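You operate a simulated robot arm through the tools that you are given. There is no shell and no other tool.

You run a simulated robot arm. Do the job below in one go: nothing can be reset, and whatever is moved stays where it is left.

TASK
Press the steamed green tea to the size on the press card.
Fine: a plunger on it, peg plate pushed in; hold till the gauge is in the green, then wind the press back up.

Only the result counts: the job must be done as asked and must still hold three seconds after the hand-in. Knocking over, shifting, dropping, spilling or breaking anything else fails it.

THE ROBOT
A 6-joint arm with a two-finger gripper, fixed in place. Base frame: the origin is at the foot of the arm, x ahead of it, y to its left, z up. Lengths are in cm, angles in rad, forces in N, time in s.
Its first joint turns from -2.897 to 2.897 rad. Payload 2.45 kg.
Tool frame: the origin (TCP) lies between the finger pads and is the grasp point; the fingertips stand 2 cm ahead of it; z points along the fingers, y is the line along which they close. The gripper opens to 14 cm. The gripper's body begins 16.8 cm behind the TCP.
Orientation is told as [roll, pitch, yaw] about the base's x, y, z axes, in that order, counted from this pose: with the fingers straight down and closing along the base's y, the tool's x points along the base's -x, its y along +y and its z along -z.

THE INTERFACE
- The arm moves only by the tool send_rows. Its argument "targets" is a list of rows, each a list of 7 numbers: the shift along the base's x, y, z in units of 50 mm (1.0 is 50 mm), then the turn, a rotation vector about the base's x, y, z in units of 8 degrees (1.0 is 8 degrees), then the finger opening in m, from 0 to 0.14. In form: [[dx, dy, dz, rx, ry, rz, fingers], ...]. A call has 1 to 20 rows; each row shifts and turns the commanded pose from where the row before left it. A call with a number of a shift or a turn outside -1 to 1 is refused whole. A row lasts 0.2 s, in which the tool goes at most 5 cm and 0.15 rad; a call with a longer step from one row to the next is refused whole, and so is a gripper value outside its range. Where a pose cannot be reached the arm comes as near as it can. A force on the tool above 90 N (or 10 N above the force at the start of the call, whichever is more), or a blocked arm, ends the call early, and 0.2 s more pass. The fingers move at their own pace (about 4.5 cm/s each) and stop on an object; they squeeze with about 36 N. The grip force told is the motor's: it shows also when the fingers shut on nothing. Time passes only in rows, and 0.2 s behind the last, so rows that do not move let the fingers close. The reply holds the time, the measured pose of the TCP, the force on the tool along the base axes, the opening and the grip force, in the units named above and with some noise, with the torque about the TCP (base axes, N m) and any sound that the robot's microphone picked up.
- Cameras (640 x 400 px; columns grow to the right, rows downward): "scene" is fixed at [39.8, 51.67, 162.71]; the picture's right is [-0.99, 0.13, 0.00], its down [0.05, 0.38, -0.92] and it looks along [-0.12, -0.92, -0.38] (base axes); focal length 214 px, centre (320, 200). "wrist" rides on the gripper at [7.8, 1.1, -20.9] in the tool frame; the picture's right is [-0.14, 0.99, 0.00], its down [-0.92, -0.13, -0.37] and it looks along [-0.36, -0.05, 0.93] (tool axes); focal length 280 px, centre (320, 200). There is no depth. A picture from a camera that has moved, and an enlarged one, comes with that camera's place and axes in the base frame and with its lens. The place of the scene camera against the robot may be out by one fixed shift of up to 1.8 cm in any direction.
- get_image(camera): a new picture of that camera. It takes no simulated time.
- enlarge(camera, box): a new picture of the part [left, top, right, bottom] of that camera's present view, enlarged. It takes no simulated time.
- hand_in(): hands the job in; it is judged then, once.

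Places have to be worked out from the pictures, the camera data and where the tool is seen. Open the gripper and draw the arm clear of the work before you hand the job in, unless the task says otherwise.

The tools are called after "Call:" as name(argument=value, ...) on one line, values as JSON. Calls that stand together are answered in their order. send_rows: Moves the arm, as the interface text tells. Its arguments: {"type":"object","properties":{"targets":{"type":"array","items":{"type":"array","items":{"type":"number"}}}},"required":["targets"]} The other tools are called the same way: get_image (camera) takes a picture; enlarge (camera, box) takes an enlarged picture of a part of a camera's view; hand_in () hands the job in.

At the start:

```text
time_s: 0.0
ee_pos: [35.9, 24.58, 141.56]
tcp_rot: [0.0, 0.0, -0.001]
contact_force: [0.7, -0.5, 0.3]
moment: [-0.03, 0.02, -0.02]
width: 14.0
finger_force: 0.1
```

scene: 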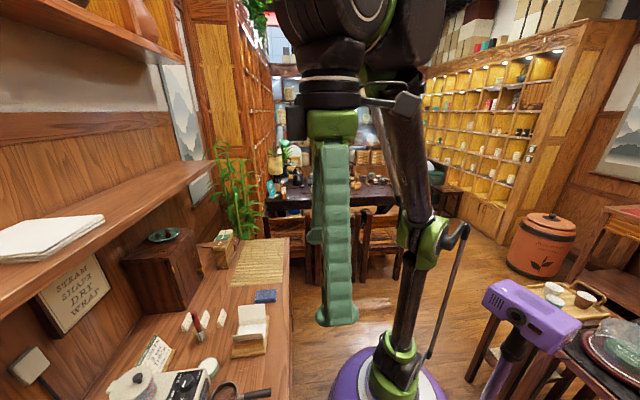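
wrist: 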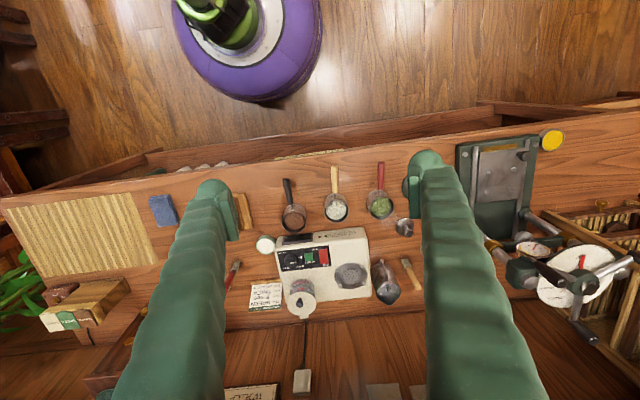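

The first pictures show a workbench in front of the arm with a scale, pans, a press on the +y side. I enlarge parts of both views to find the press, the card and the tea.

Call:
enlarge(camera="wrist", box=[400, 90, 640, 240])

Call:
enlarge(camera="wrist", box=[220, 160, 440, 300])

Call:
enlarge(camera="wrist", box=[440, 200, 640, 400])

Call:
enlarge(camera="scene", box=[100, 220, 300, 400])

```text
2.67 times, centred on (520, 165) of wrist
camera zoom: at [28.04, 25.62, 162.57], right [0.14, 0.99, 0.0], down [0.92, -0.13, 0.37], along [0.36, -0.05, -0.93], focal length 748 px, centre (-213, 293)
```

zoom: 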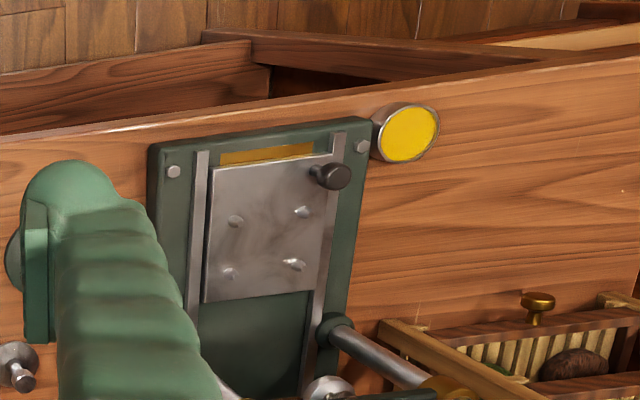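

```text
2.86 times, centred on (330, 230) of wrist
camera zoom: at [28.04, 25.62, 162.57], right [0.14, 0.99, 0.0], down [0.92, -0.13, 0.37], along [0.36, -0.05, -0.93], focal length 801 px, centre (291, 114)
```

zoom: 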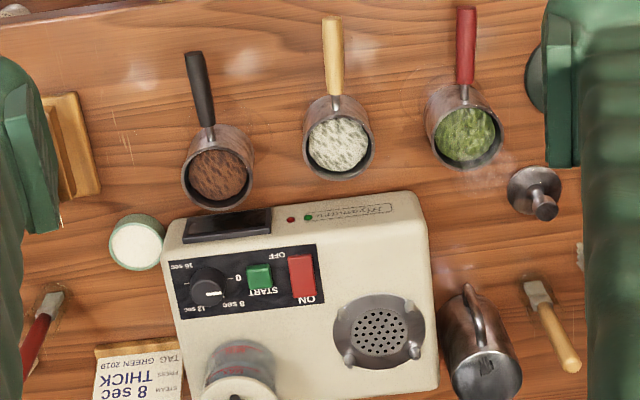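

```text
2.00 times, centred on (540, 300) of wrist
camera zoom: at [28.04, 25.62, 162.57], right [0.14, 0.99, 0.0], down [0.92, -0.13, 0.37], along [0.36, -0.05, -0.93], focal length 561 px, centre (-120, 0)
```

zoom: 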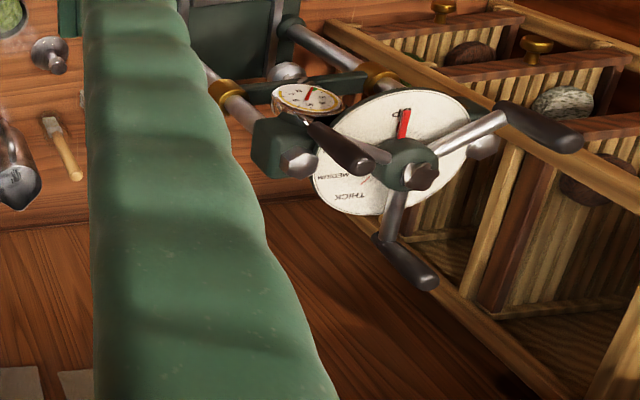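

```text
2.22 times, centred on (200, 310) of scene
camera zoom: at [39.8, 51.67, 162.71], right [-0.99, 0.13, 0.0], down [0.05, 0.38, -0.92], along [-0.12, -0.92, -0.38], focal length 477 px, centre (587, -44)
```

zoom: 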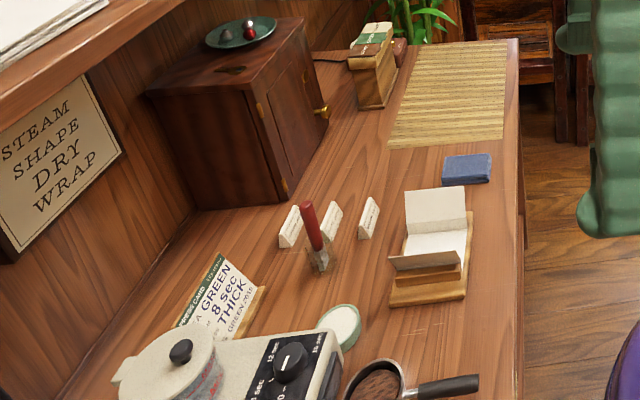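

The card on the bench reads "TEA GREEN, STEAM 8 sec, PRESS THICK, TAG GREEN 2019", and the green tea is in the steaming red-handled cup. By two-view triangulation the bench top is near z≈80 and the press is around (65, 75). I move sideways at this height to get a good look at the press.

Call:
send_rows(targets=[[0, 0.9, 0, 0, 0, 0, 0.14], [-0.2, 0.9, 0, 0, 0, 0, 0.14], [-0.2, 0.9, 0, 0, 0, 0, 0.14], [-0.2, 0.9, 0, 0, 0, 0, 0.14], [-0.2, 0.9, 0, 0, 0, 0, 0.14], [-0.2, 0.9, 0, 0, 0, 0, 0.14], [-0.2, 0.9, 0, 0, 0, 0, 0.14]])

Call:
get_image(camera="wrist")

Call:
get_image(camera="scene")

```text
time_s: 1.6
ee_pos: [29.29, 54.75, 138.54]
tcp_rot: [0.001, 0.0, -0.002]
contact_force: [1.2, -0.1, 1.0]
moment: [0.13, 0.0, 0.01]
width: 14.01
finger_force: 0.0
out of reach, approached as far as the arm can: row 5, 6, 7
```

```text
taken
camera wrist: at [21.48, 55.87, 159.52], right [0.14, 0.99, 0.0], down [0.92, -0.13, 0.37], along [0.37, -0.05, -0.93], focal length 280 px, centre (320, 200)
```

wrist: 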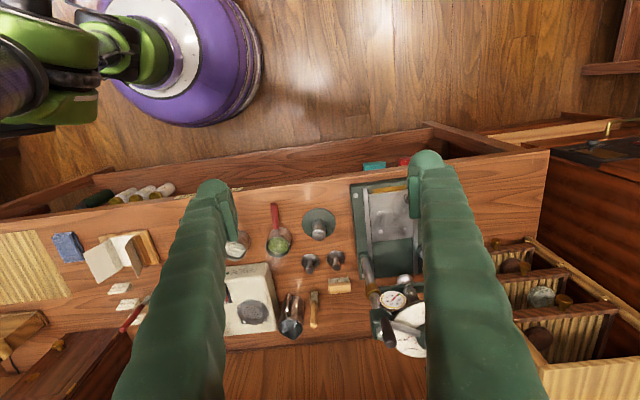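

```text
taken
```

scene: 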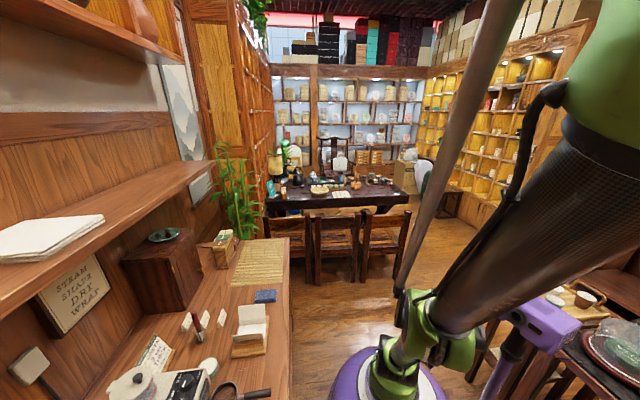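

Three plungers seem to be standing beside the green cup. I enlarge this view to see them and the press.

Call:
enlarge(camera="wrist", box=[220, 190, 380, 340])

Call:
enlarge(camera="wrist", box=[330, 150, 450, 260])

Call:
enlarge(camera="wrist", box=[340, 250, 450, 370])

```text
2.67 times, centred on (300, 265) of wrist
camera zoom: at [21.48, 55.87, 159.52], right [0.14, 0.99, 0.0], down [0.92, -0.13, 0.37], along [0.37, -0.05, -0.93], focal length 748 px, centre (373, 27)
```

zoom: 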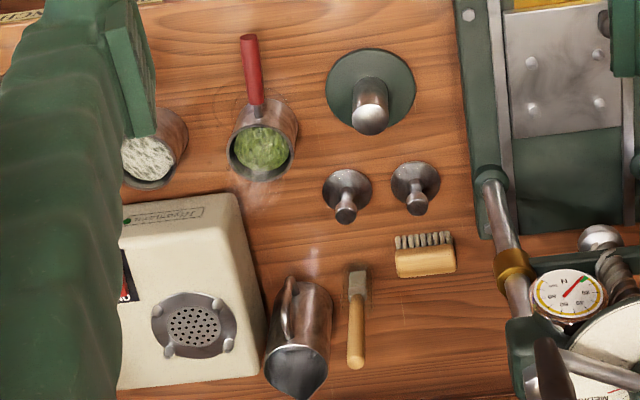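

```text
3.64 times, centred on (390, 205) of wrist
camera zoom: at [21.48, 55.87, 159.52], right [0.14, 0.99, 0.0], down [0.92, -0.13, 0.37], along [0.37, -0.05, -0.93], focal length 1020 px, centre (66, 182)
```

zoom: 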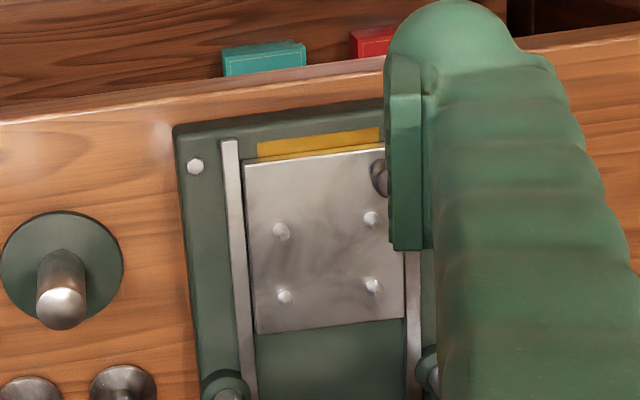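

```text
3.33 times, centred on (395, 310) of wrist
camera zoom: at [21.48, 55.87, 159.52], right [0.14, 0.99, 0.0], down [0.92, -0.13, 0.37], along [0.37, -0.05, -0.93], focal length 935 px, centre (70, -167)
```

zoom: 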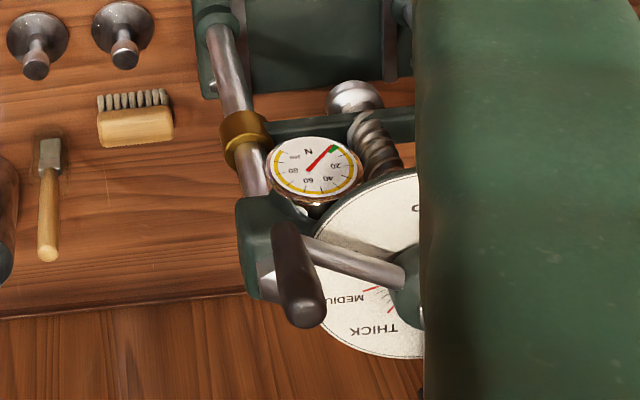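

The press base with its four-pegged slide plate sits near (56, 70), and two plungers, a green-based stand and a brush lie near the cup. I lower the hand a bit and tilt it to look at the press and its wheel from the front.

Call:
send_rows(targets=[[-0.3, 0.5, -0.7, 0, -0.9, 0, 0.14], [-0.3, 0.5, -0.7, 0, -0.9, 0, 0.14], [0, 0.5, -0.5, 0, -0.9, 0, 0.14], [0, 0.5, -0.5, 0, -0.9, 0, 0.14]])

Call:
get_image(camera="wrist")

```text
time_s: 2.6
ee_pos: [26.14, 64.74, 126.47]
tcp_rot: [0.0, -0.503, -0.002]
contact_force: [0.0, -0.1, -0.2]
moment: [0.06, 0.02, 0.04]
width: 13.99
finger_force: 0.0
```

```text
taken
camera wrist: at [9.25, 65.82, 141.12], right [0.12, 0.99, 0.07], down [0.63, -0.13, 0.77], along [0.77, -0.05, -0.64], focal length 280 px, centre (320, 200)
```

wrist: 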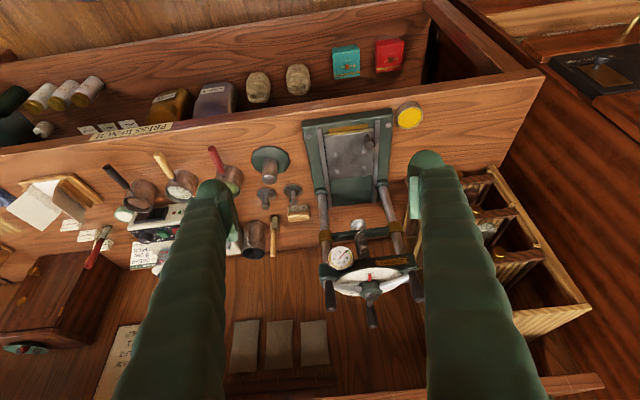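

I see the press whole (upside-down view). I enlarge it.

Call:
enlarge(camera="wrist", box=[300, 200, 440, 340])

Call:
enlarge(camera="wrist", box=[290, 90, 440, 220])

Call:
enlarge(camera="wrist", box=[90, 120, 310, 280])

```text
2.86 times, centred on (370, 270) of wrist
camera zoom: at [9.25, 65.82, 141.12], right [0.12, 0.99, 0.07], down [0.63, -0.13, 0.77], along [0.77, -0.05, -0.64], focal length 801 px, centre (177, 0)
```

zoom: 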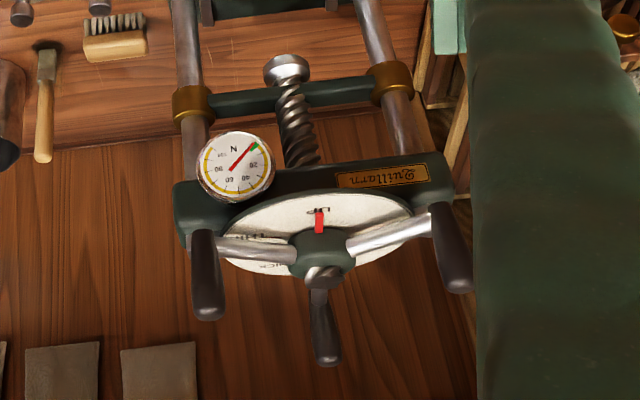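

```text
3.08 times, centred on (365, 155) of wrist
camera zoom: at [9.25, 65.82, 141.12], right [0.12, 0.99, 0.07], down [0.63, -0.13, 0.77], along [0.77, -0.05, -0.64], focal length 863 px, centre (182, 338)
```

zoom: 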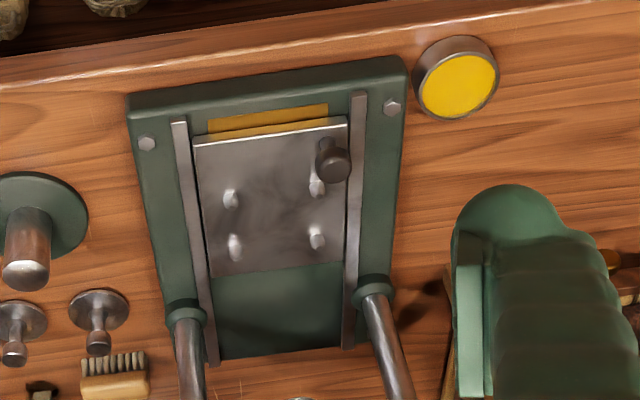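

```text
2.50 times, centred on (200, 200) of wrist
camera zoom: at [9.25, 65.82, 141.12], right [0.12, 0.99, 0.07], down [0.63, -0.13, 0.77], along [0.77, -0.05, -0.64], focal length 701 px, centre (620, 200)
```

zoom: 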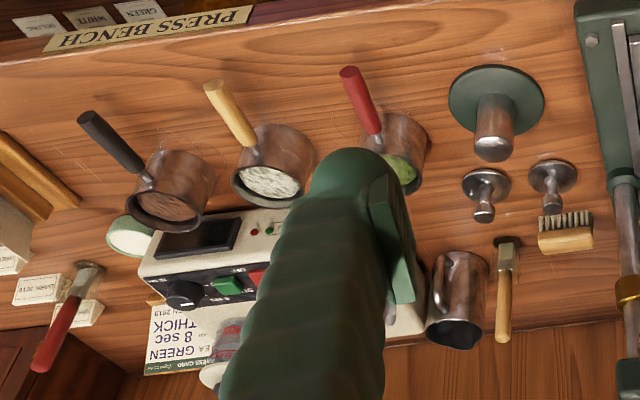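

The wheel has three upright handles and a dial with UP at the red pointer; the hub triangulates to about (69, 71, 118). I enlarge the dial and gauge strongly to read the marks.

Call:
enlarge(camera="wrist", box=[325, 255, 425, 335])

Call:
enlarge(camera="wrist", box=[325, 240, 357, 280])

```text
5.00 times, centred on (375, 295) of wrist
camera zoom: at [9.25, 65.82, 141.12], right [0.12, 0.99, 0.07], down [0.63, -0.13, 0.77], along [0.77, -0.05, -0.64], focal length 1402 px, centre (45, -275)
```

zoom: 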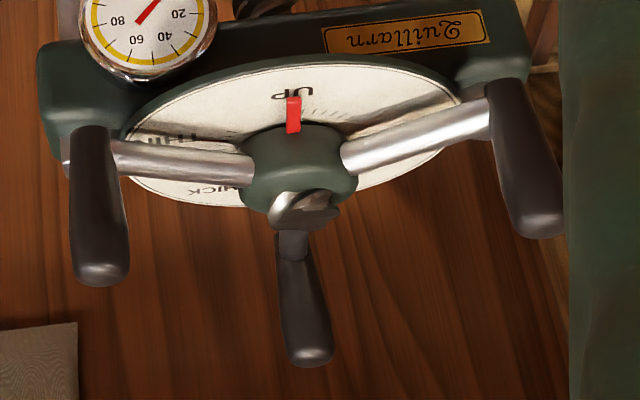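

```text
10.00 times, centred on (341, 260) of wrist
camera zoom: at [9.25, 65.82, 141.12], right [0.12, 0.99, 0.07], down [0.63, -0.13, 0.77], along [0.77, -0.05, -0.64], focal length 2804 px, centre (110, -400)
```

zoom: 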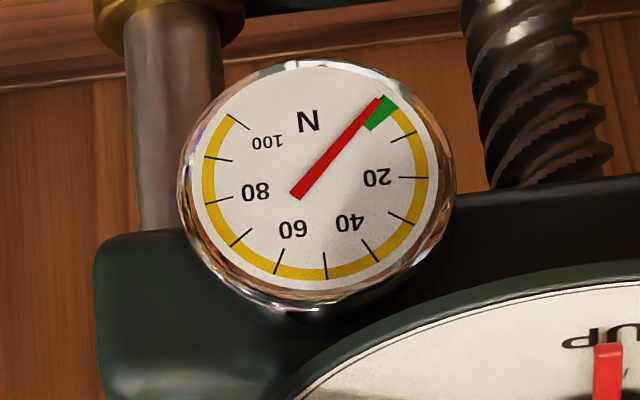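

The gauge green zone is only about 0–5 N, so the pressure has to relax into it after pressing. Now I straighten the tool and move over the cup/plunger area for precise close views.

Call:
send_rows(targets=[[0.5, -0.5, -0.3, 0, 0.9, 0, 0.14], [0.7, -0.5, -0.4, 0, 0.9, 0, 0.14], [0.7, -0.5, -0.4, 0, 0.9, 0, 0.14], [0.7, -0.5, -0.4, 0, 0.9, 0, 0.14], [0.7, -0.5, -0.4, 0, 0, 0, 0.14], [0.7, -0.5, -0.4, 0, 0, 0, 0.14], [0.7, -0.5, -0.4, 0, 0, 0, 0.14], [0.5, -0.3, -0.4, 0, 0, 0, 0.14]])

Call:
get_image(camera="wrist")

Call:
get_image(camera="scene")

```text
time_s: 4.4
ee_pos: [52.33, 45.74, 111.03]
tcp_rot: [0.0, 0.001, -0.001]
contact_force: [-0.9, -0.2, -0.4]
moment: [-0.05, -0.02, -0.03]
width: 14.0
finger_force: 0.0
```

```text
taken
camera wrist: at [44.42, 46.82, 131.97], right [0.14, 0.99, 0.0], down [0.92, -0.13, 0.37], along [0.36, -0.05, -0.93], focal length 280 px, centre (320, 200)
```

wrist: 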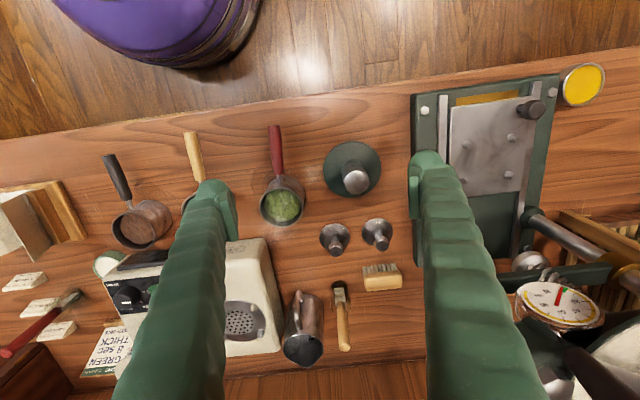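

```text
taken
```

scene: 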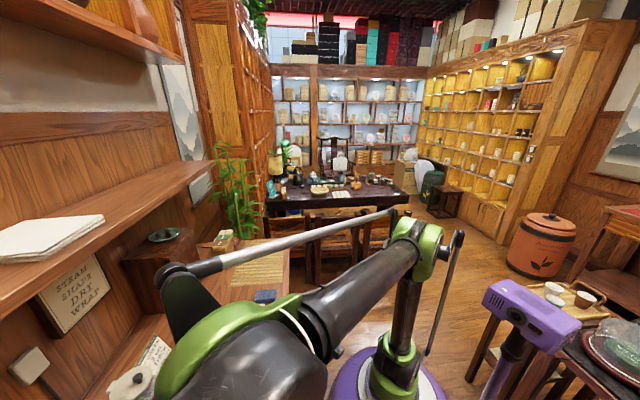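

The tool is straight; I take zoomed views of the cup, plungers and peg plate for measurement.

Call:
enlarge(camera="wrist", box=[230, 120, 410, 260])

Call:
enlarge(camera="wrist", box=[410, 60, 610, 260])

Call:
enlarge(camera="wrist", box=[490, 250, 640, 400])

```text
2.86 times, centred on (320, 190) of wrist
camera zoom: at [44.42, 46.82, 131.97], right [0.14, 0.99, 0.0], down [0.92, -0.13, 0.37], along [0.36, -0.05, -0.93], focal length 801 px, centre (320, 229)
```

zoom: 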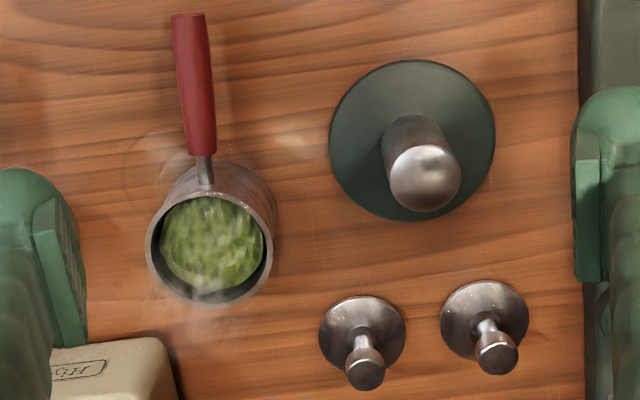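

```text
2.00 times, centred on (510, 160) of wrist
camera zoom: at [44.42, 46.82, 131.97], right [0.14, 0.99, 0.0], down [0.92, -0.13, 0.37], along [0.36, -0.05, -0.93], focal length 561 px, centre (-60, 280)
```

zoom: 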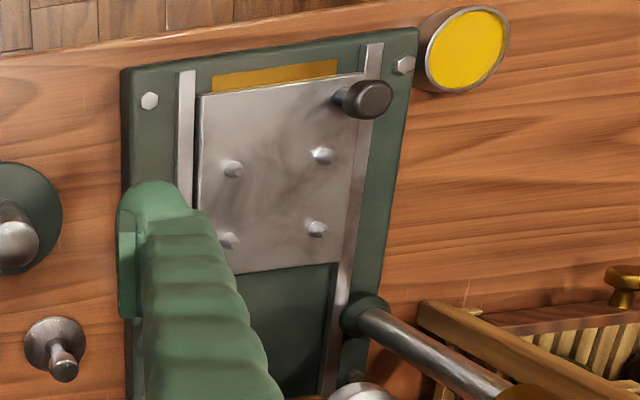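

```text
2.67 times, centred on (565, 325) of wrist
camera zoom: at [44.42, 46.82, 131.97], right [0.14, 0.99, 0.0], down [0.92, -0.13, 0.37], along [0.36, -0.05, -0.93], focal length 748 px, centre (-333, -133)
```

zoom: 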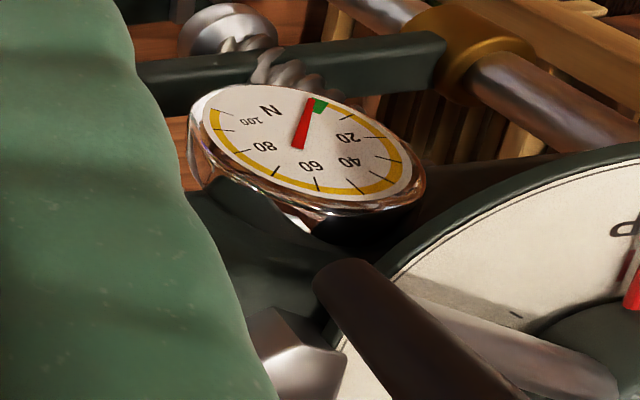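

Measured places: green cup rim centre ≈ (59.9, 38.7, 93), bench ≈ 85, peg centre ≈ (57.8, 70.7, 89), knob ≈ (50.4, 73.7), plungers ≈ (70.3, 46) and (70.3, 54). I will hover over the cup with a 24° forward tilt (which keeps the hand away from the press wheel later) and check alignment.

Call:
send_rows(targets=[[0.505, -0.469, -0.3, 0, -1, 0, 0.1], [0.505, -0.469, -0.45, 0, -1, 0, 0.1], [0.505, -0.469, -0.45, 0, -1, 0, 0.1], [0, 0, 0, 0, 0, 0, 0.1]])

Call:
get_image(camera="wrist")

Call:
enlarge(camera="wrist", box=[220, 130, 420, 330])

```text
time_s: 5.4
ee_pos: [59.8, 38.81, 105.02]
tcp_rot: [0.0, -0.421, -0.001]
contact_force: [-0.5, -0.1, -0.1]
moment: [0.0, 0.01, -0.02]
width: 10.0
finger_force: 0.1
```

```text
taken
camera wrist: at [44.2, 39.83, 120.93], right [0.13, 0.99, 0.06], down [0.69, -0.13, 0.71], along [0.71, -0.05, -0.7], focal length 280 px, centre (320, 200)
```

wrist: 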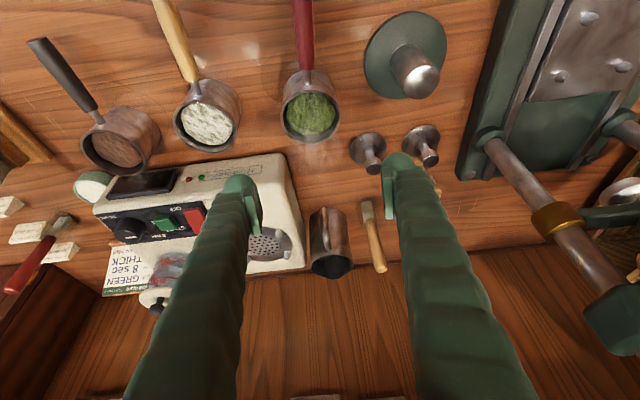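

```text
2.00 times, centred on (320, 230) of wrist
camera zoom: at [44.2, 39.83, 120.93], right [0.13, 0.99, 0.06], down [0.69, -0.13, 0.71], along [0.71, -0.05, -0.7], focal length 561 px, centre (320, 140)
```

zoom: 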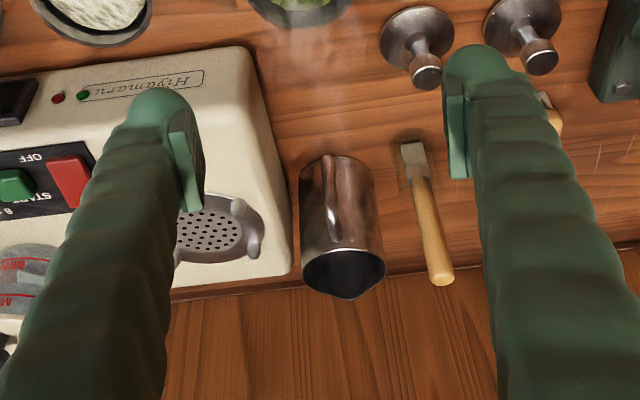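

The cup is a bit short of the tool centre as expected by perspective. I zoom to measure the rim precisely.

Call:
enlarge(camera="wrist", box=[260, 50, 360, 160])

Call:
enlarge(camera="wrist", box=[330, 90, 450, 190])

```text
3.64 times, centred on (310, 105) of wrist
camera zoom: at [44.2, 39.83, 120.93], right [0.13, 0.99, 0.06], down [0.69, -0.13, 0.71], along [0.71, -0.05, -0.7], focal length 1020 px, centre (356, 546)
```

zoom: 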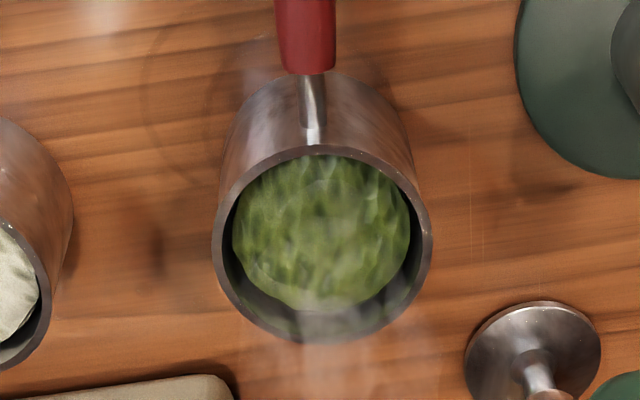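

```text
4.00 times, centred on (390, 140) of wrist
camera zoom: at [44.2, 39.83, 120.93], right [0.13, 0.99, 0.06], down [0.69, -0.13, 0.71], along [0.71, -0.05, -0.7], focal length 1122 px, centre (40, 440)
```

zoom: 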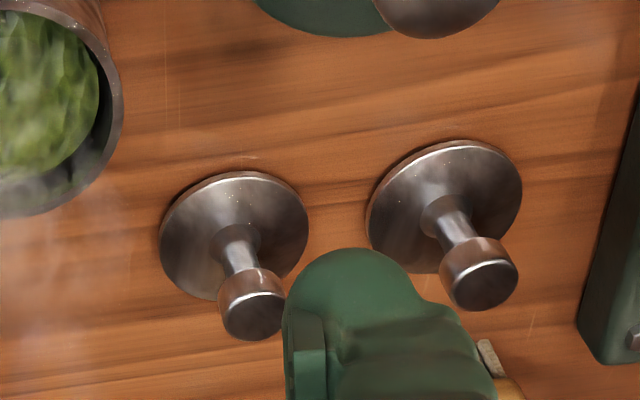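

The cup rim is ≈7 cm across, centre ≈ (60.2, 38.3), and the scale corner at (67.5, 33.4, 88) is clear of the finger path. I descend around the cup with fingers at 9.5 cm and stop near z 92 for a look.

Call:
send_rows(targets=[[0.02, -0.09, -0.7, 0, 0, 0, 0.095], [0, 0, -0.7, 0, 0, 0, 0.095], [0, 0, -0.6, 0, 0, 0, 0.095], [0, 0, -0.5, 0, 0, 0, 0.095], [0, 0, 0, 0, 0, 0, 0.095]])

Call:
get_image(camera="wrist")

Call:
enlarge(camera="wrist", box=[220, 100, 420, 260])

```text
time_s: 6.6
ee_pos: [59.8, 38.3, 92.32]
tcp_rot: [0.0, -0.42, 0.0]
contact_force: [0.4, 0.4, 1.1]
moment: [0.01, 0.02, -0.01]
width: 9.47
finger_force: 0.1
```

```text
taken
camera wrist: at [44.25, 39.43, 108.39], right [0.13, 0.99, 0.06], down [0.69, -0.13, 0.71], along [0.71, -0.05, -0.7], focal length 280 px, centre (320, 200)
```

wrist: 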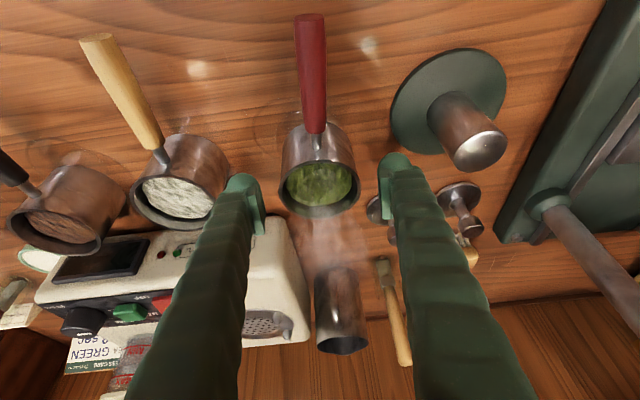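

```text
2.50 times, centred on (320, 180) of wrist
camera zoom: at [44.25, 39.43, 108.39], right [0.13, 0.99, 0.06], down [0.69, -0.13, 0.71], along [0.71, -0.05, -0.7], focal length 701 px, centre (320, 250)
```

zoom: 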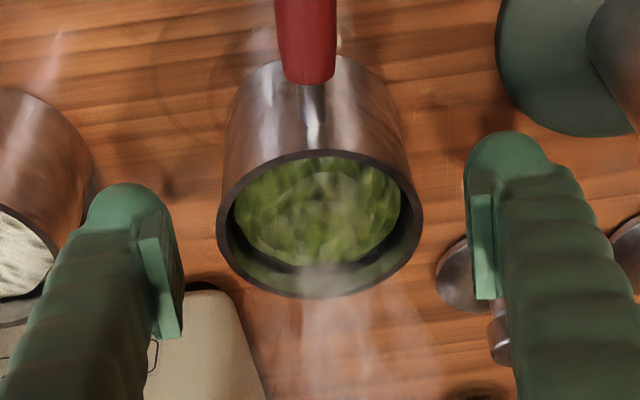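

Rim now triangulates to (60.8, 38.3, 91.0), 7 cm across. I drop to just below the rim and close on the cup.

Call:
send_rows(targets=[[0.16, 0, -0.42, 0, 0, 0, 0.095], [0, 0, 0, 0, 0, 0, 0.095], [0, 0, 0, 0, 0, 0, 0.05], [0, 0, 0, 0, 0, 0, 0.05], [0, 0, 0, 0, 0, 0, 0.05], [0, 0, 0, 0, 0, 0, 0.05]])

Call:
enlarge(camera="wrist", box=[220, 100, 420, 260])

```text
time_s: 8.0
ee_pos: [60.74, 38.32, 90.29]
tcp_rot: [0.001, -0.42, -0.002]
contact_force: [-0.5, -0.1, -0.2]
moment: [0.07, -0.02, 0.05]
width: 7.22
finger_force: 35.9
```

```text
2.50 times, centred on (320, 180) of wrist
camera zoom: at [45.06, 39.4, 106.31], right [0.13, 0.99, 0.06], down [0.69, -0.13, 0.71], along [0.71, -0.05, -0.7], focal length 701 px, centre (320, 250)
```

zoom: 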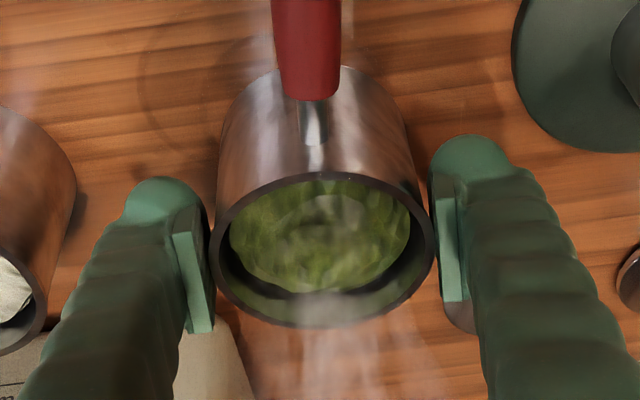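

Grip closed at 7.2 cm with 36 N. I lift the cup straight up slowly and check that it comes along level.

Call:
send_rows(targets=[[0, 0, 0.1, 0, 0, 0, 0.05], [0, 0, 0.2, 0, 0, 0, 0.05], [0, 0, 0.3, 0, 0, 0, 0.05], [0, 0, 0.4, 0, 0, 0, 0.05], [0, 0, 0.4, 0, 0, 0, 0.05], [0, 0, 0.4, 0, 0, 0, 0.05], [0, 0, 0.4, 0, 0, 0, 0.05], [0, 0, 0.3, 0, 0, 0, 0.05], [0, 0, 0.2, 0, 0, 0, 0.05], [0, 0, 0, 0, 0, 0, 0.05]])

Call:
get_image(camera="wrist")

```text
time_s: 10.2
ee_pos: [60.74, 38.36, 103.8]
tcp_rot: [0.001, -0.42, -0.001]
contact_force: [0.3, 0.1, -3.8]
moment: [0.0, -0.01, 0.01]
width: 7.23
finger_force: 36.2
```

```text
taken
camera wrist: at [45.03, 39.44, 119.85], right [0.13, 0.99, 0.06], down [0.69, -0.13, 0.71], along [0.71, -0.05, -0.7], focal length 280 px, centre (320, 200)
```

wrist: 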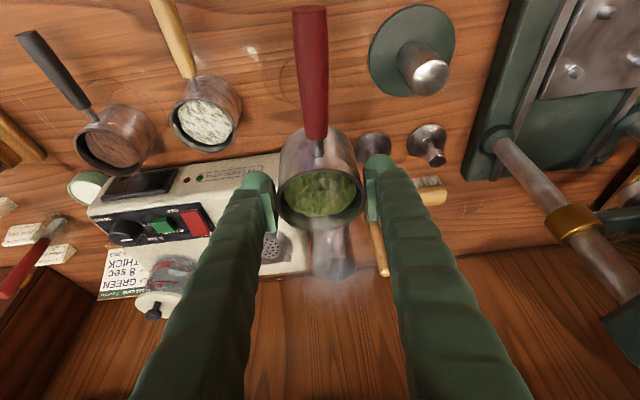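

The cup hangs level (≈0.4 kg). I carry it over toward the peg plate at this height and look before lowering.

Call:
send_rows(targets=[[-0.05, 0.3, 0, 0, 0, 0, 0.05], [-0.08, 0.6, 0, 0, 0, 0, 0.05], [-0.08, 0.8, 0, 0, 0, 0, 0.05], [-0.08, 0.8, 0, 0, 0, 0, 0.05], [-0.08, 0.8, 0, 0, 0, 0, 0.05], [-0.08, 0.8, 0, 0, 0, 0, 0.05], [-0.08, 0.8, 0, 0, 0, 0, 0.05], [-0.05, 0.6, 0, 0, 0, 0, 0.05], [0, 0.4, 0, 0, 0, 0, 0.05], [0, 0.2, 0, 0, 0, 0, 0.05], [0, 0, 0, 0, 0, 0, 0.05]])

Call:
get_image(camera="wrist")

Call:
enlarge(camera="wrist", box=[240, 20, 440, 180])

```text
time_s: 12.6
ee_pos: [57.65, 68.87, 103.91]
tcp_rot: [0.001, -0.419, -0.001]
contact_force: [0.3, 0.3, -2.4]
moment: [0.01, -0.02, -0.01]
width: 7.2
finger_force: 35.9
```

```text
taken
camera wrist: at [42.11, 69.91, 119.91], right [0.13, 0.99, 0.06], down [0.69, -0.13, 0.71], along [0.71, -0.05, -0.7], focal length 280 px, centre (320, 200)
```

wrist: 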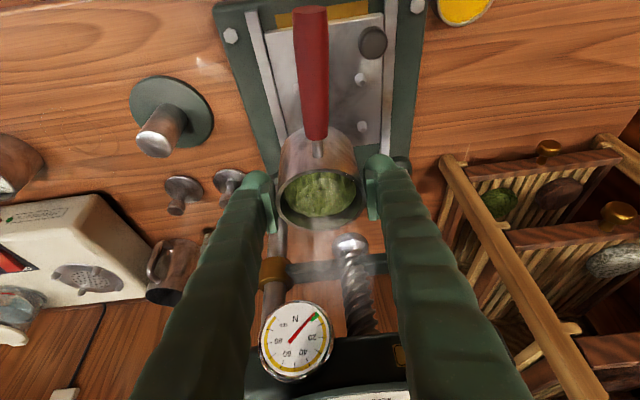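

```text
2.50 times, centred on (340, 100) of wrist
camera zoom: at [42.11, 69.91, 119.91], right [0.13, 0.99, 0.06], down [0.69, -0.13, 0.71], along [0.71, -0.05, -0.7], focal length 701 px, centre (270, 450)
```

zoom: 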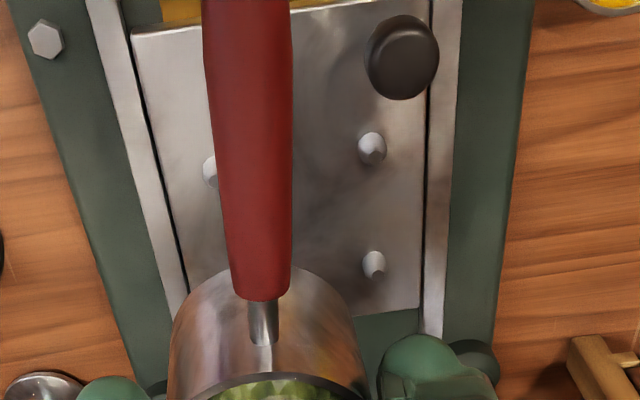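

Pegs now triangulate to a centre of about (58.15, 71.05) with ≈2.7 mm radial play around the 7.2 cm cup, and the knob at (51.1, 75.3) stays clear of the red handle. I centre above the pegs and descend partway to check alignment.

Call:
send_rows(targets=[[0.09, 0.3, 0, 0, 0, 0, 0.05], [0, 0.136, -0.2, 0, 0, 0, 0.05], [0, 0, -0.4, 0, 0, 0, 0.05], [0, 0, -0.4, 0, 0, 0, 0.05], [0, 0, -0.26, 0, 0, 0, 0.05], [0, 0, 0, 0, 0, 0, 0.05]])

Call:
get_image(camera="wrist")

Call:
enlarge(camera="wrist", box=[220, 60, 420, 240])

Call:
get_image(camera="scene")

```text
time_s: 14.0
ee_pos: [58.26, 71.0, 97.56]
tcp_rot: [0.0, -0.42, -0.002]
contact_force: [-0.7, 0.3, -3.6]
moment: [0.01, -0.03, 0.0]
width: 7.22
finger_force: 35.9
```

```text
taken
camera wrist: at [42.57, 72.09, 113.59], right [0.13, 0.99, 0.06], down [0.69, -0.13, 0.71], along [0.71, -0.05, -0.7], focal length 280 px, centre (320, 200)
```

wrist: 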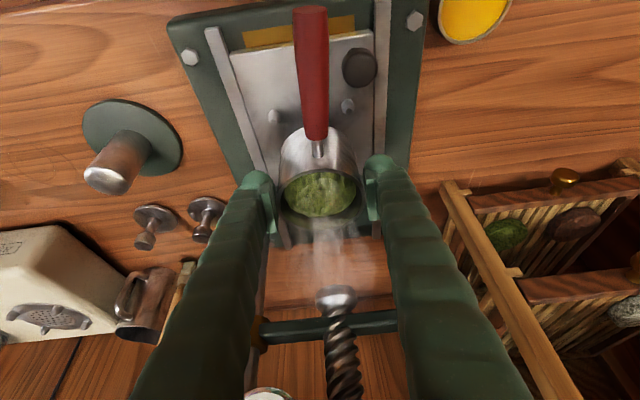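

```text
2.22 times, centred on (320, 150) of wrist
camera zoom: at [42.57, 72.09, 113.59], right [0.13, 0.99, 0.06], down [0.69, -0.13, 0.71], along [0.71, -0.05, -0.7], focal length 623 px, centre (320, 311)
```

zoom: 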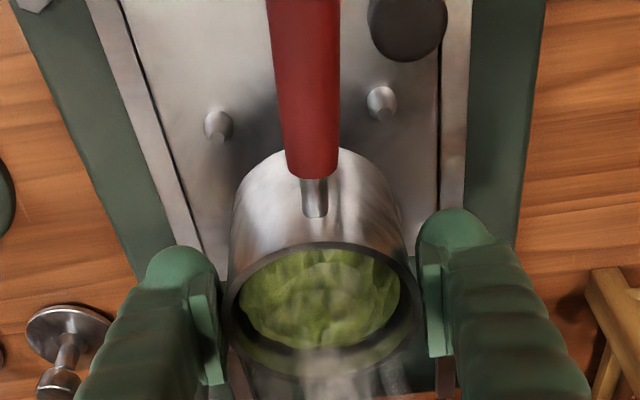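

```text
taken
```

scene: 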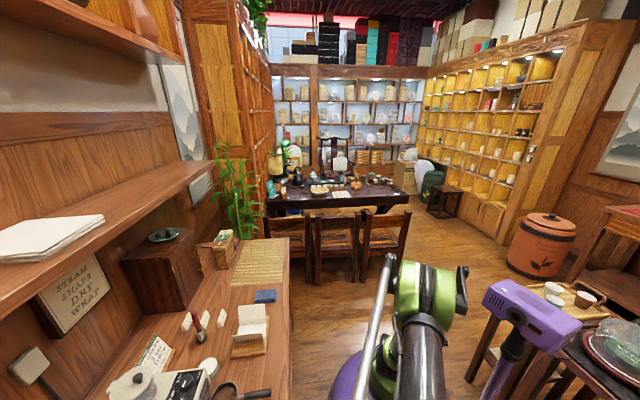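

Front pegs measure at (55.5, 67.46) and (55.5, 74.46), so the cup is centred within a millimetre or two. I lower slowly, watching force.

Call:
send_rows(targets=[[0.01, 0, -0.15, 0, 0, 0, 0.05], [0, 0, -0.15, 0, 0, 0, 0.05], [0, 0, -0.12, 0, 0, 0, 0.05], [0, 0, -0.1, 0, 0, 0, 0.05], [0, 0, 0, 0, 0, 0, 0.05]])

Call:
enlarge(camera="wrist", box=[220, 60, 420, 240])

```text
time_s: 15.2
ee_pos: [58.35, 70.99, 95.0]
tcp_rot: [0.0, -0.419, 0.0]
contact_force: [0.7, 0.6, -4.1]
moment: [0.01, -0.02, -0.01]
width: 7.18
finger_force: 35.8
```

```text
2.22 times, centred on (320, 150) of wrist
camera zoom: at [42.64, 72.1, 110.98], right [0.13, 0.99, 0.06], down [0.69, -0.13, 0.71], along [0.71, -0.05, -0.7], focal length 623 px, centre (320, 311)
```

zoom: 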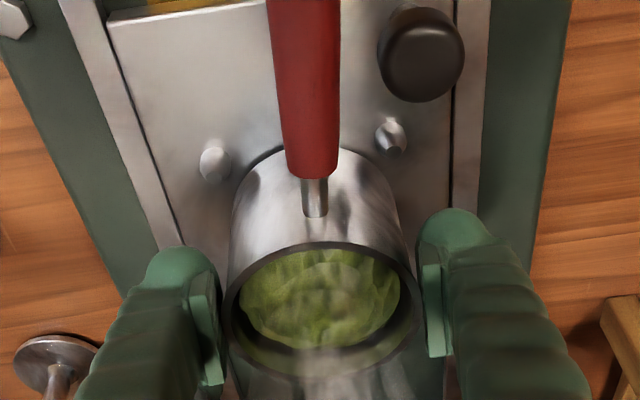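

No contact yet at z 95.0. I continue down in 3–4 mm steps.

Call:
send_rows(targets=[[0, 0, -0.08, 0, 0, 0, 0.05], [0, 0, -0.08, 0, 0, 0, 0.05], [0, 0, 0, 0, 0, 0, 0.05]])

Call:
enlarge(camera="wrist", box=[220, 60, 420, 240])

```text
time_s: 16.0
ee_pos: [58.23, 71.05, 94.35]
tcp_rot: [0.001, -0.421, 0.0]
contact_force: [-0.9, 6.5, 33.7]
moment: [0.15, -0.21, 0.29]
width: 7.27
finger_force: 36.1
```

```text
2.22 times, centred on (320, 150) of wrist
camera zoom: at [42.51, 72.04, 110.32], right [0.13, 0.99, 0.06], down [0.69, -0.13, 0.71], along [0.71, -0.05, -0.7], focal length 623 px, centre (320, 311)
```

zoom: 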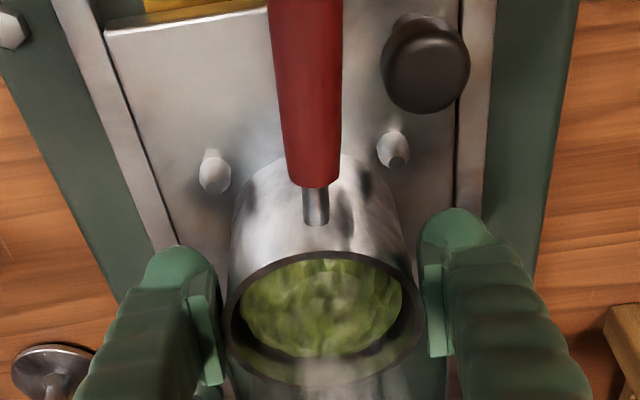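

I feel 34 N upward plus 6.5 N in +y: either seated or caught on a peg. I zoom to see the cup foot and pegs.

Call:
enlarge(camera="wrist", box=[270, 90, 370, 170])

Call:
enlarge(camera="wrist", box=[270, 130, 380, 240])

```text
5.00 times, centred on (320, 130) of wrist
camera zoom: at [42.51, 72.04, 110.32], right [0.13, 0.99, 0.06], down [0.69, -0.13, 0.71], along [0.71, -0.05, -0.7], focal length 1402 px, centre (320, 550)
```

zoom: 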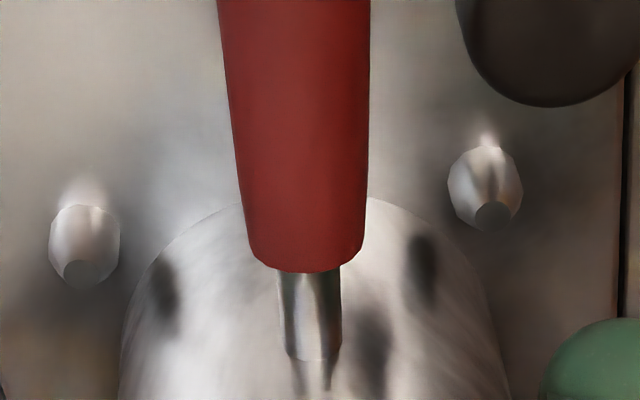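

```text
3.64 times, centred on (325, 185) of wrist
camera zoom: at [42.51, 72.04, 110.32], right [0.13, 0.99, 0.06], down [0.69, -0.13, 0.71], along [0.71, -0.05, -0.7], focal length 1020 px, centre (302, 254)
```

zoom: 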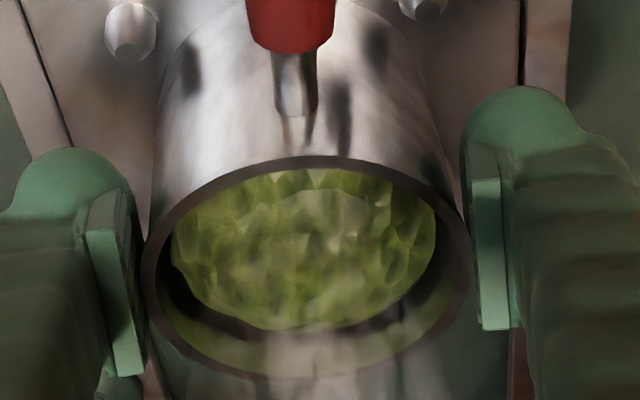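

The cup foot seems to sit at z≈90, about the height of the peg tips, so it may be riding on peg cones. I lift a few mm and look at both sides in detail.

Call:
send_rows(targets=[[0, 0, 0.12, 0, 0, 0, 0.05], [0, 0, 0, 0, 0, 0, 0.05]])

Call:
enlarge(camera="wrist", box=[270, 90, 370, 170])

Call:
enlarge(camera="wrist", box=[260, 120, 380, 240])

Call:
enlarge(camera="wrist", box=[240, 200, 400, 300])

```text
time_s: 16.6
ee_pos: [58.24, 71.0, 94.76]
tcp_rot: [0.001, -0.42, -0.003]
contact_force: [-0.9, -0.4, -4.2]
moment: [-0.04, 0.05, -0.04]
width: 7.31
finger_force: 35.7
```

```text
5.00 times, centred on (320, 130) of wrist
camera zoom: at [42.66, 72.09, 110.76], right [0.13, 0.99, 0.06], down [0.69, -0.13, 0.71], along [0.71, -0.05, -0.7], focal length 1402 px, centre (320, 550)
```

zoom: 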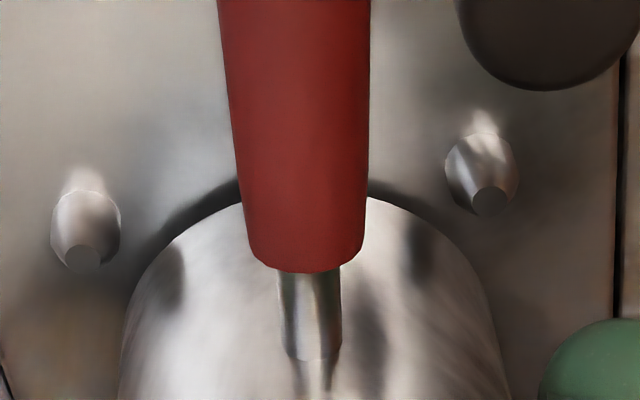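

```text
3.33 times, centred on (320, 180) of wrist
camera zoom: at [42.66, 72.09, 110.76], right [0.13, 0.99, 0.06], down [0.69, -0.13, 0.71], along [0.71, -0.05, -0.7], focal length 935 px, centre (320, 267)
```

zoom: 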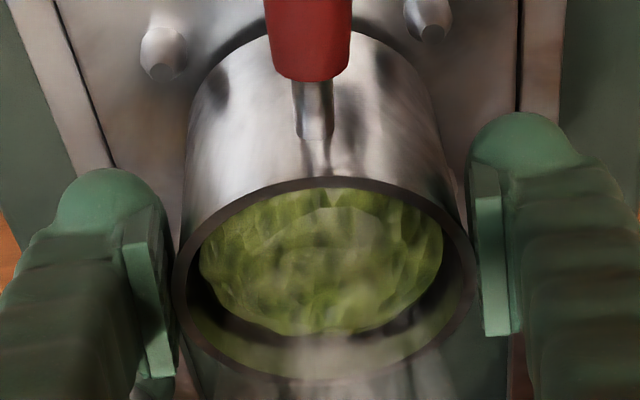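

```text
4.00 times, centred on (320, 250) of wrist
camera zoom: at [42.66, 72.09, 110.76], right [0.13, 0.99, 0.06], down [0.69, -0.13, 0.71], along [0.71, -0.05, -0.7], focal length 1122 px, centre (320, 0)
```

zoom: 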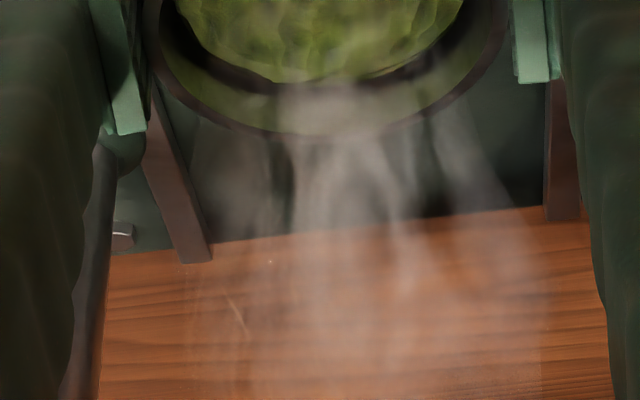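

Raising 4 mm shows a shadow gap under the cup, so it may well have been touching the plate. I'll do a gentle contact test: lower to light contact, then nudge ±y to see whether the pegs capture it.

Call:
send_rows(targets=[[0, 0, -0.06, 0, 0, 0, 0.05], [0, 0, 0, 0, 0, 0, 0.05]])

Call:
send_rows(targets=[[0, 0, -0.03, 0, 0, 0, 0.05], [0, 0, 0, 0, 0, 0, 0.05]])

Call:
send_rows(targets=[[0, 0.06, 0, 0, 0, 0, 0.05], [0, 0, 0, 0, 0, 0, 0.05]])

Call:
send_rows(targets=[[0, -0.12, 0, 0, 0, 0, 0.05], [0, 0, 0, 0, 0, 0, 0.05]])

```text
time_s: 17.2
ee_pos: [58.24, 70.92, 94.5]
tcp_rot: [0.001, -0.418, -0.001]
contact_force: [-0.3, -0.6, -2.9]
moment: [-0.04, 0.0, -0.04]
width: 7.3
finger_force: 36.3
```

```text
time_s: 17.8
ee_pos: [58.25, 71.0, 94.38]
tcp_rot: [-0.001, -0.419, -0.001]
contact_force: [-0.3, 1.1, 0.2]
moment: [0.17, -0.15, 0.06]
width: 7.27
finger_force: 35.5
```

```text
time_s: 18.4
ee_pos: [58.26, 71.21, 94.4]
tcp_rot: [0.002, -0.418, -0.002]
contact_force: [-0.2, -4.3, 1.5]
moment: [-0.09, -0.13, -0.09]
width: 7.29
finger_force: 36.0
```

```text
time_s: 19.0
ee_pos: [58.13, 70.69, 94.44]
tcp_rot: [0.0, -0.419, 0.0]
contact_force: [-0.6, 4.2, 7.7]
moment: [0.34, -0.34, 0.16]
width: 7.27
finger_force: 35.9
```

Light contact at 94.4; moving −y raises Fz, hinting at the cone of the left pegs. I probe further in +y.

Call:
send_rows(targets=[[0, 0.1, 0, 0, 0, 0, 0.05], [0, 0, 0, 0, 0, 0, 0.05]])

Call:
send_rows(targets=[[0, 0.06, 0, 0, 0, 0, 0.05], [0, 0, 0, 0, 0, 0, 0.05]])

Call:
enlarge(camera="wrist", box=[270, 90, 370, 170])

```text
time_s: 19.6
ee_pos: [58.38, 71.1, 94.42]
tcp_rot: [-0.001, -0.419, -0.001]
contact_force: [0.5, -2.1, 3.4]
moment: [0.1, -0.16, -0.07]
width: 7.27
finger_force: 36.0
```

```text
time_s: 20.2
ee_pos: [58.32, 71.48, 94.33]
tcp_rot: [-0.001, -0.418, -0.002]
contact_force: [-0.4, -11.2, 0.8]
moment: [-0.33, 0.02, 0.18]
width: 7.27
finger_force: 36.5
```

```text
5.00 times, centred on (320, 130) of wrist
camera zoom: at [42.67, 72.52, 110.38], right [0.13, 0.99, 0.06], down [0.69, -0.13, 0.71], along [0.71, -0.05, -0.7], focal length 1402 px, centre (320, 550)
```

zoom: 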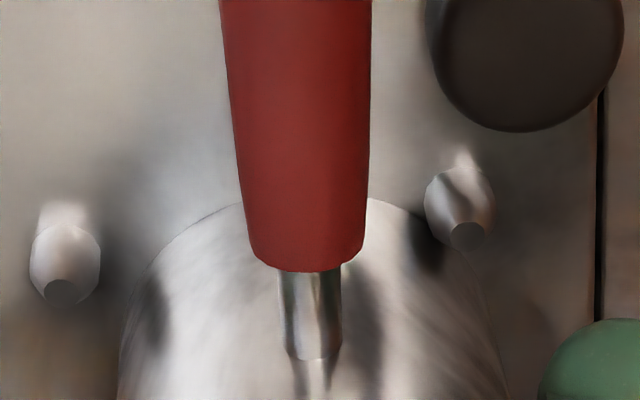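

At y 71.48 there is an 11 N side stop with almost no vertical load and the right peg is touching the wall, so the cup is down between the pegs. I recentre to y≈71.05 and release.

Call:
send_rows(targets=[[0, -0.085, 0, 0, 0, 0, 0.05], [0, 0, 0, 0, 0, 0, 0.05]])

Call:
send_rows(targets=[[0, 0, 0, 0, 0, 0, 0.075], [0, 0, 0, 0, 0, 0, 0.085], [0, 0, 0, 0, 0, 0, 0.095], [0, 0, 0, 0, 0, 0, 0.095]])

Call:
enlarge(camera="wrist", box=[240, 80, 400, 240])

```text
time_s: 20.8
ee_pos: [58.15, 71.15, 94.41]
tcp_rot: [0.001, -0.419, 0.0]
contact_force: [-1.3, 2.4, 5.6]
moment: [0.48, -0.03, 0.04]
width: 7.26
finger_force: 35.9
```

```text
time_s: 21.8
ee_pos: [58.23, 71.14, 94.4]
tcp_rot: [-0.001, -0.42, 0.0]
contact_force: [-0.3, 0.6, -0.9]
moment: [0.0, 0.0, 0.03]
width: 9.51
finger_force: 0.1
```

```text
2.50 times, centred on (320, 160) of wrist
camera zoom: at [42.62, 72.2, 110.36], right [0.13, 0.99, 0.06], down [0.69, -0.13, 0.71], along [0.71, -0.05, -0.7], focal length 701 px, centre (320, 300)
```

zoom: 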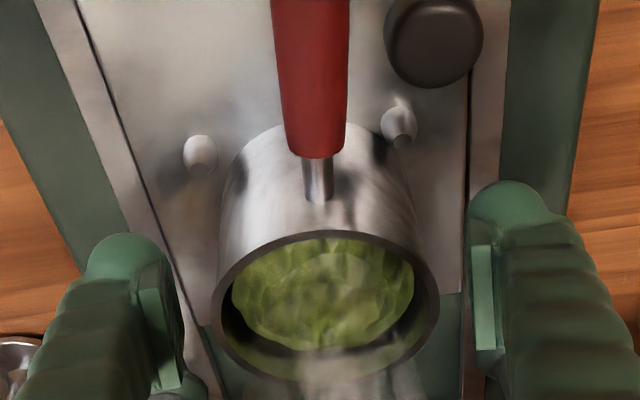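

Released; the cup sits close to the right-hand peg. I back off upward and look at the seat from above.

Call:
send_rows(targets=[[0, 0, 0.4, 0, 0, 0, 0.1], [0, 0, 0.6, 0, 0, 0, 0.1], [-0.3, 0, 0.6, 0, 1, 0, 0.1], [-0.3, 0, 0.6, 0, 1, 0, 0.1], [-0.2, 0, 0.6, 0, 1, 0, 0.1], [0, 0, 0, 0, 0, 0, 0.1]])

Call:
get_image(camera="wrist")

Call:
enlarge(camera="wrist", box=[240, 100, 400, 260])

```text
time_s: 23.2
ee_pos: [54.07, 71.1, 108.4]
tcp_rot: [0.0, 0.003, -0.001]
contact_force: [0.7, -0.2, -0.2]
moment: [-0.02, -0.02, 0.02]
width: 10.01
finger_force: 0.0
```

```text
taken
camera wrist: at [46.4, 72.19, 129.4], right [0.14, 0.99, 0.0], down [0.92, -0.13, 0.37], along [0.36, -0.05, -0.93], focal length 280 px, centre (320, 200)
```

wrist: 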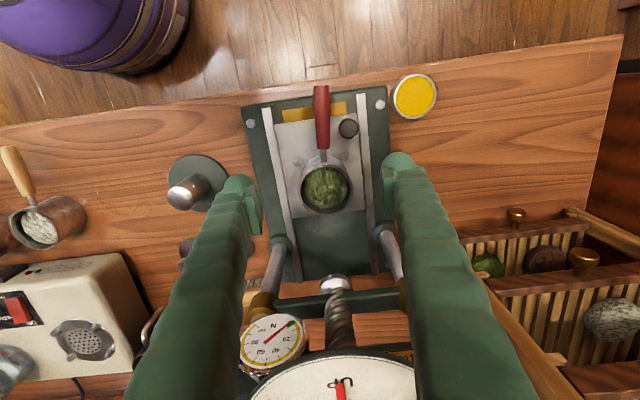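

```text
2.50 times, centred on (320, 180) of wrist
camera zoom: at [46.4, 72.19, 129.4], right [0.14, 0.99, 0.0], down [0.92, -0.13, 0.37], along [0.36, -0.05, -0.93], focal length 701 px, centre (320, 250)
```

zoom: 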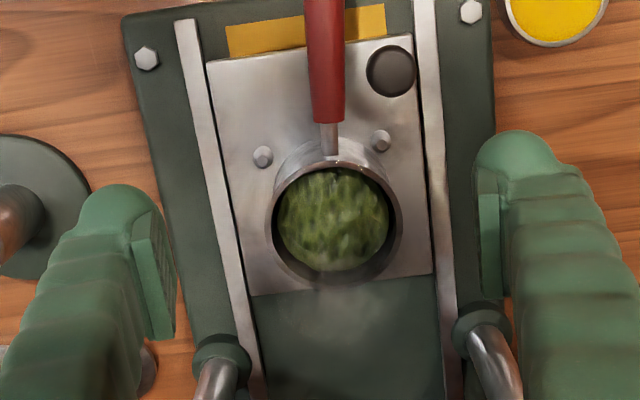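

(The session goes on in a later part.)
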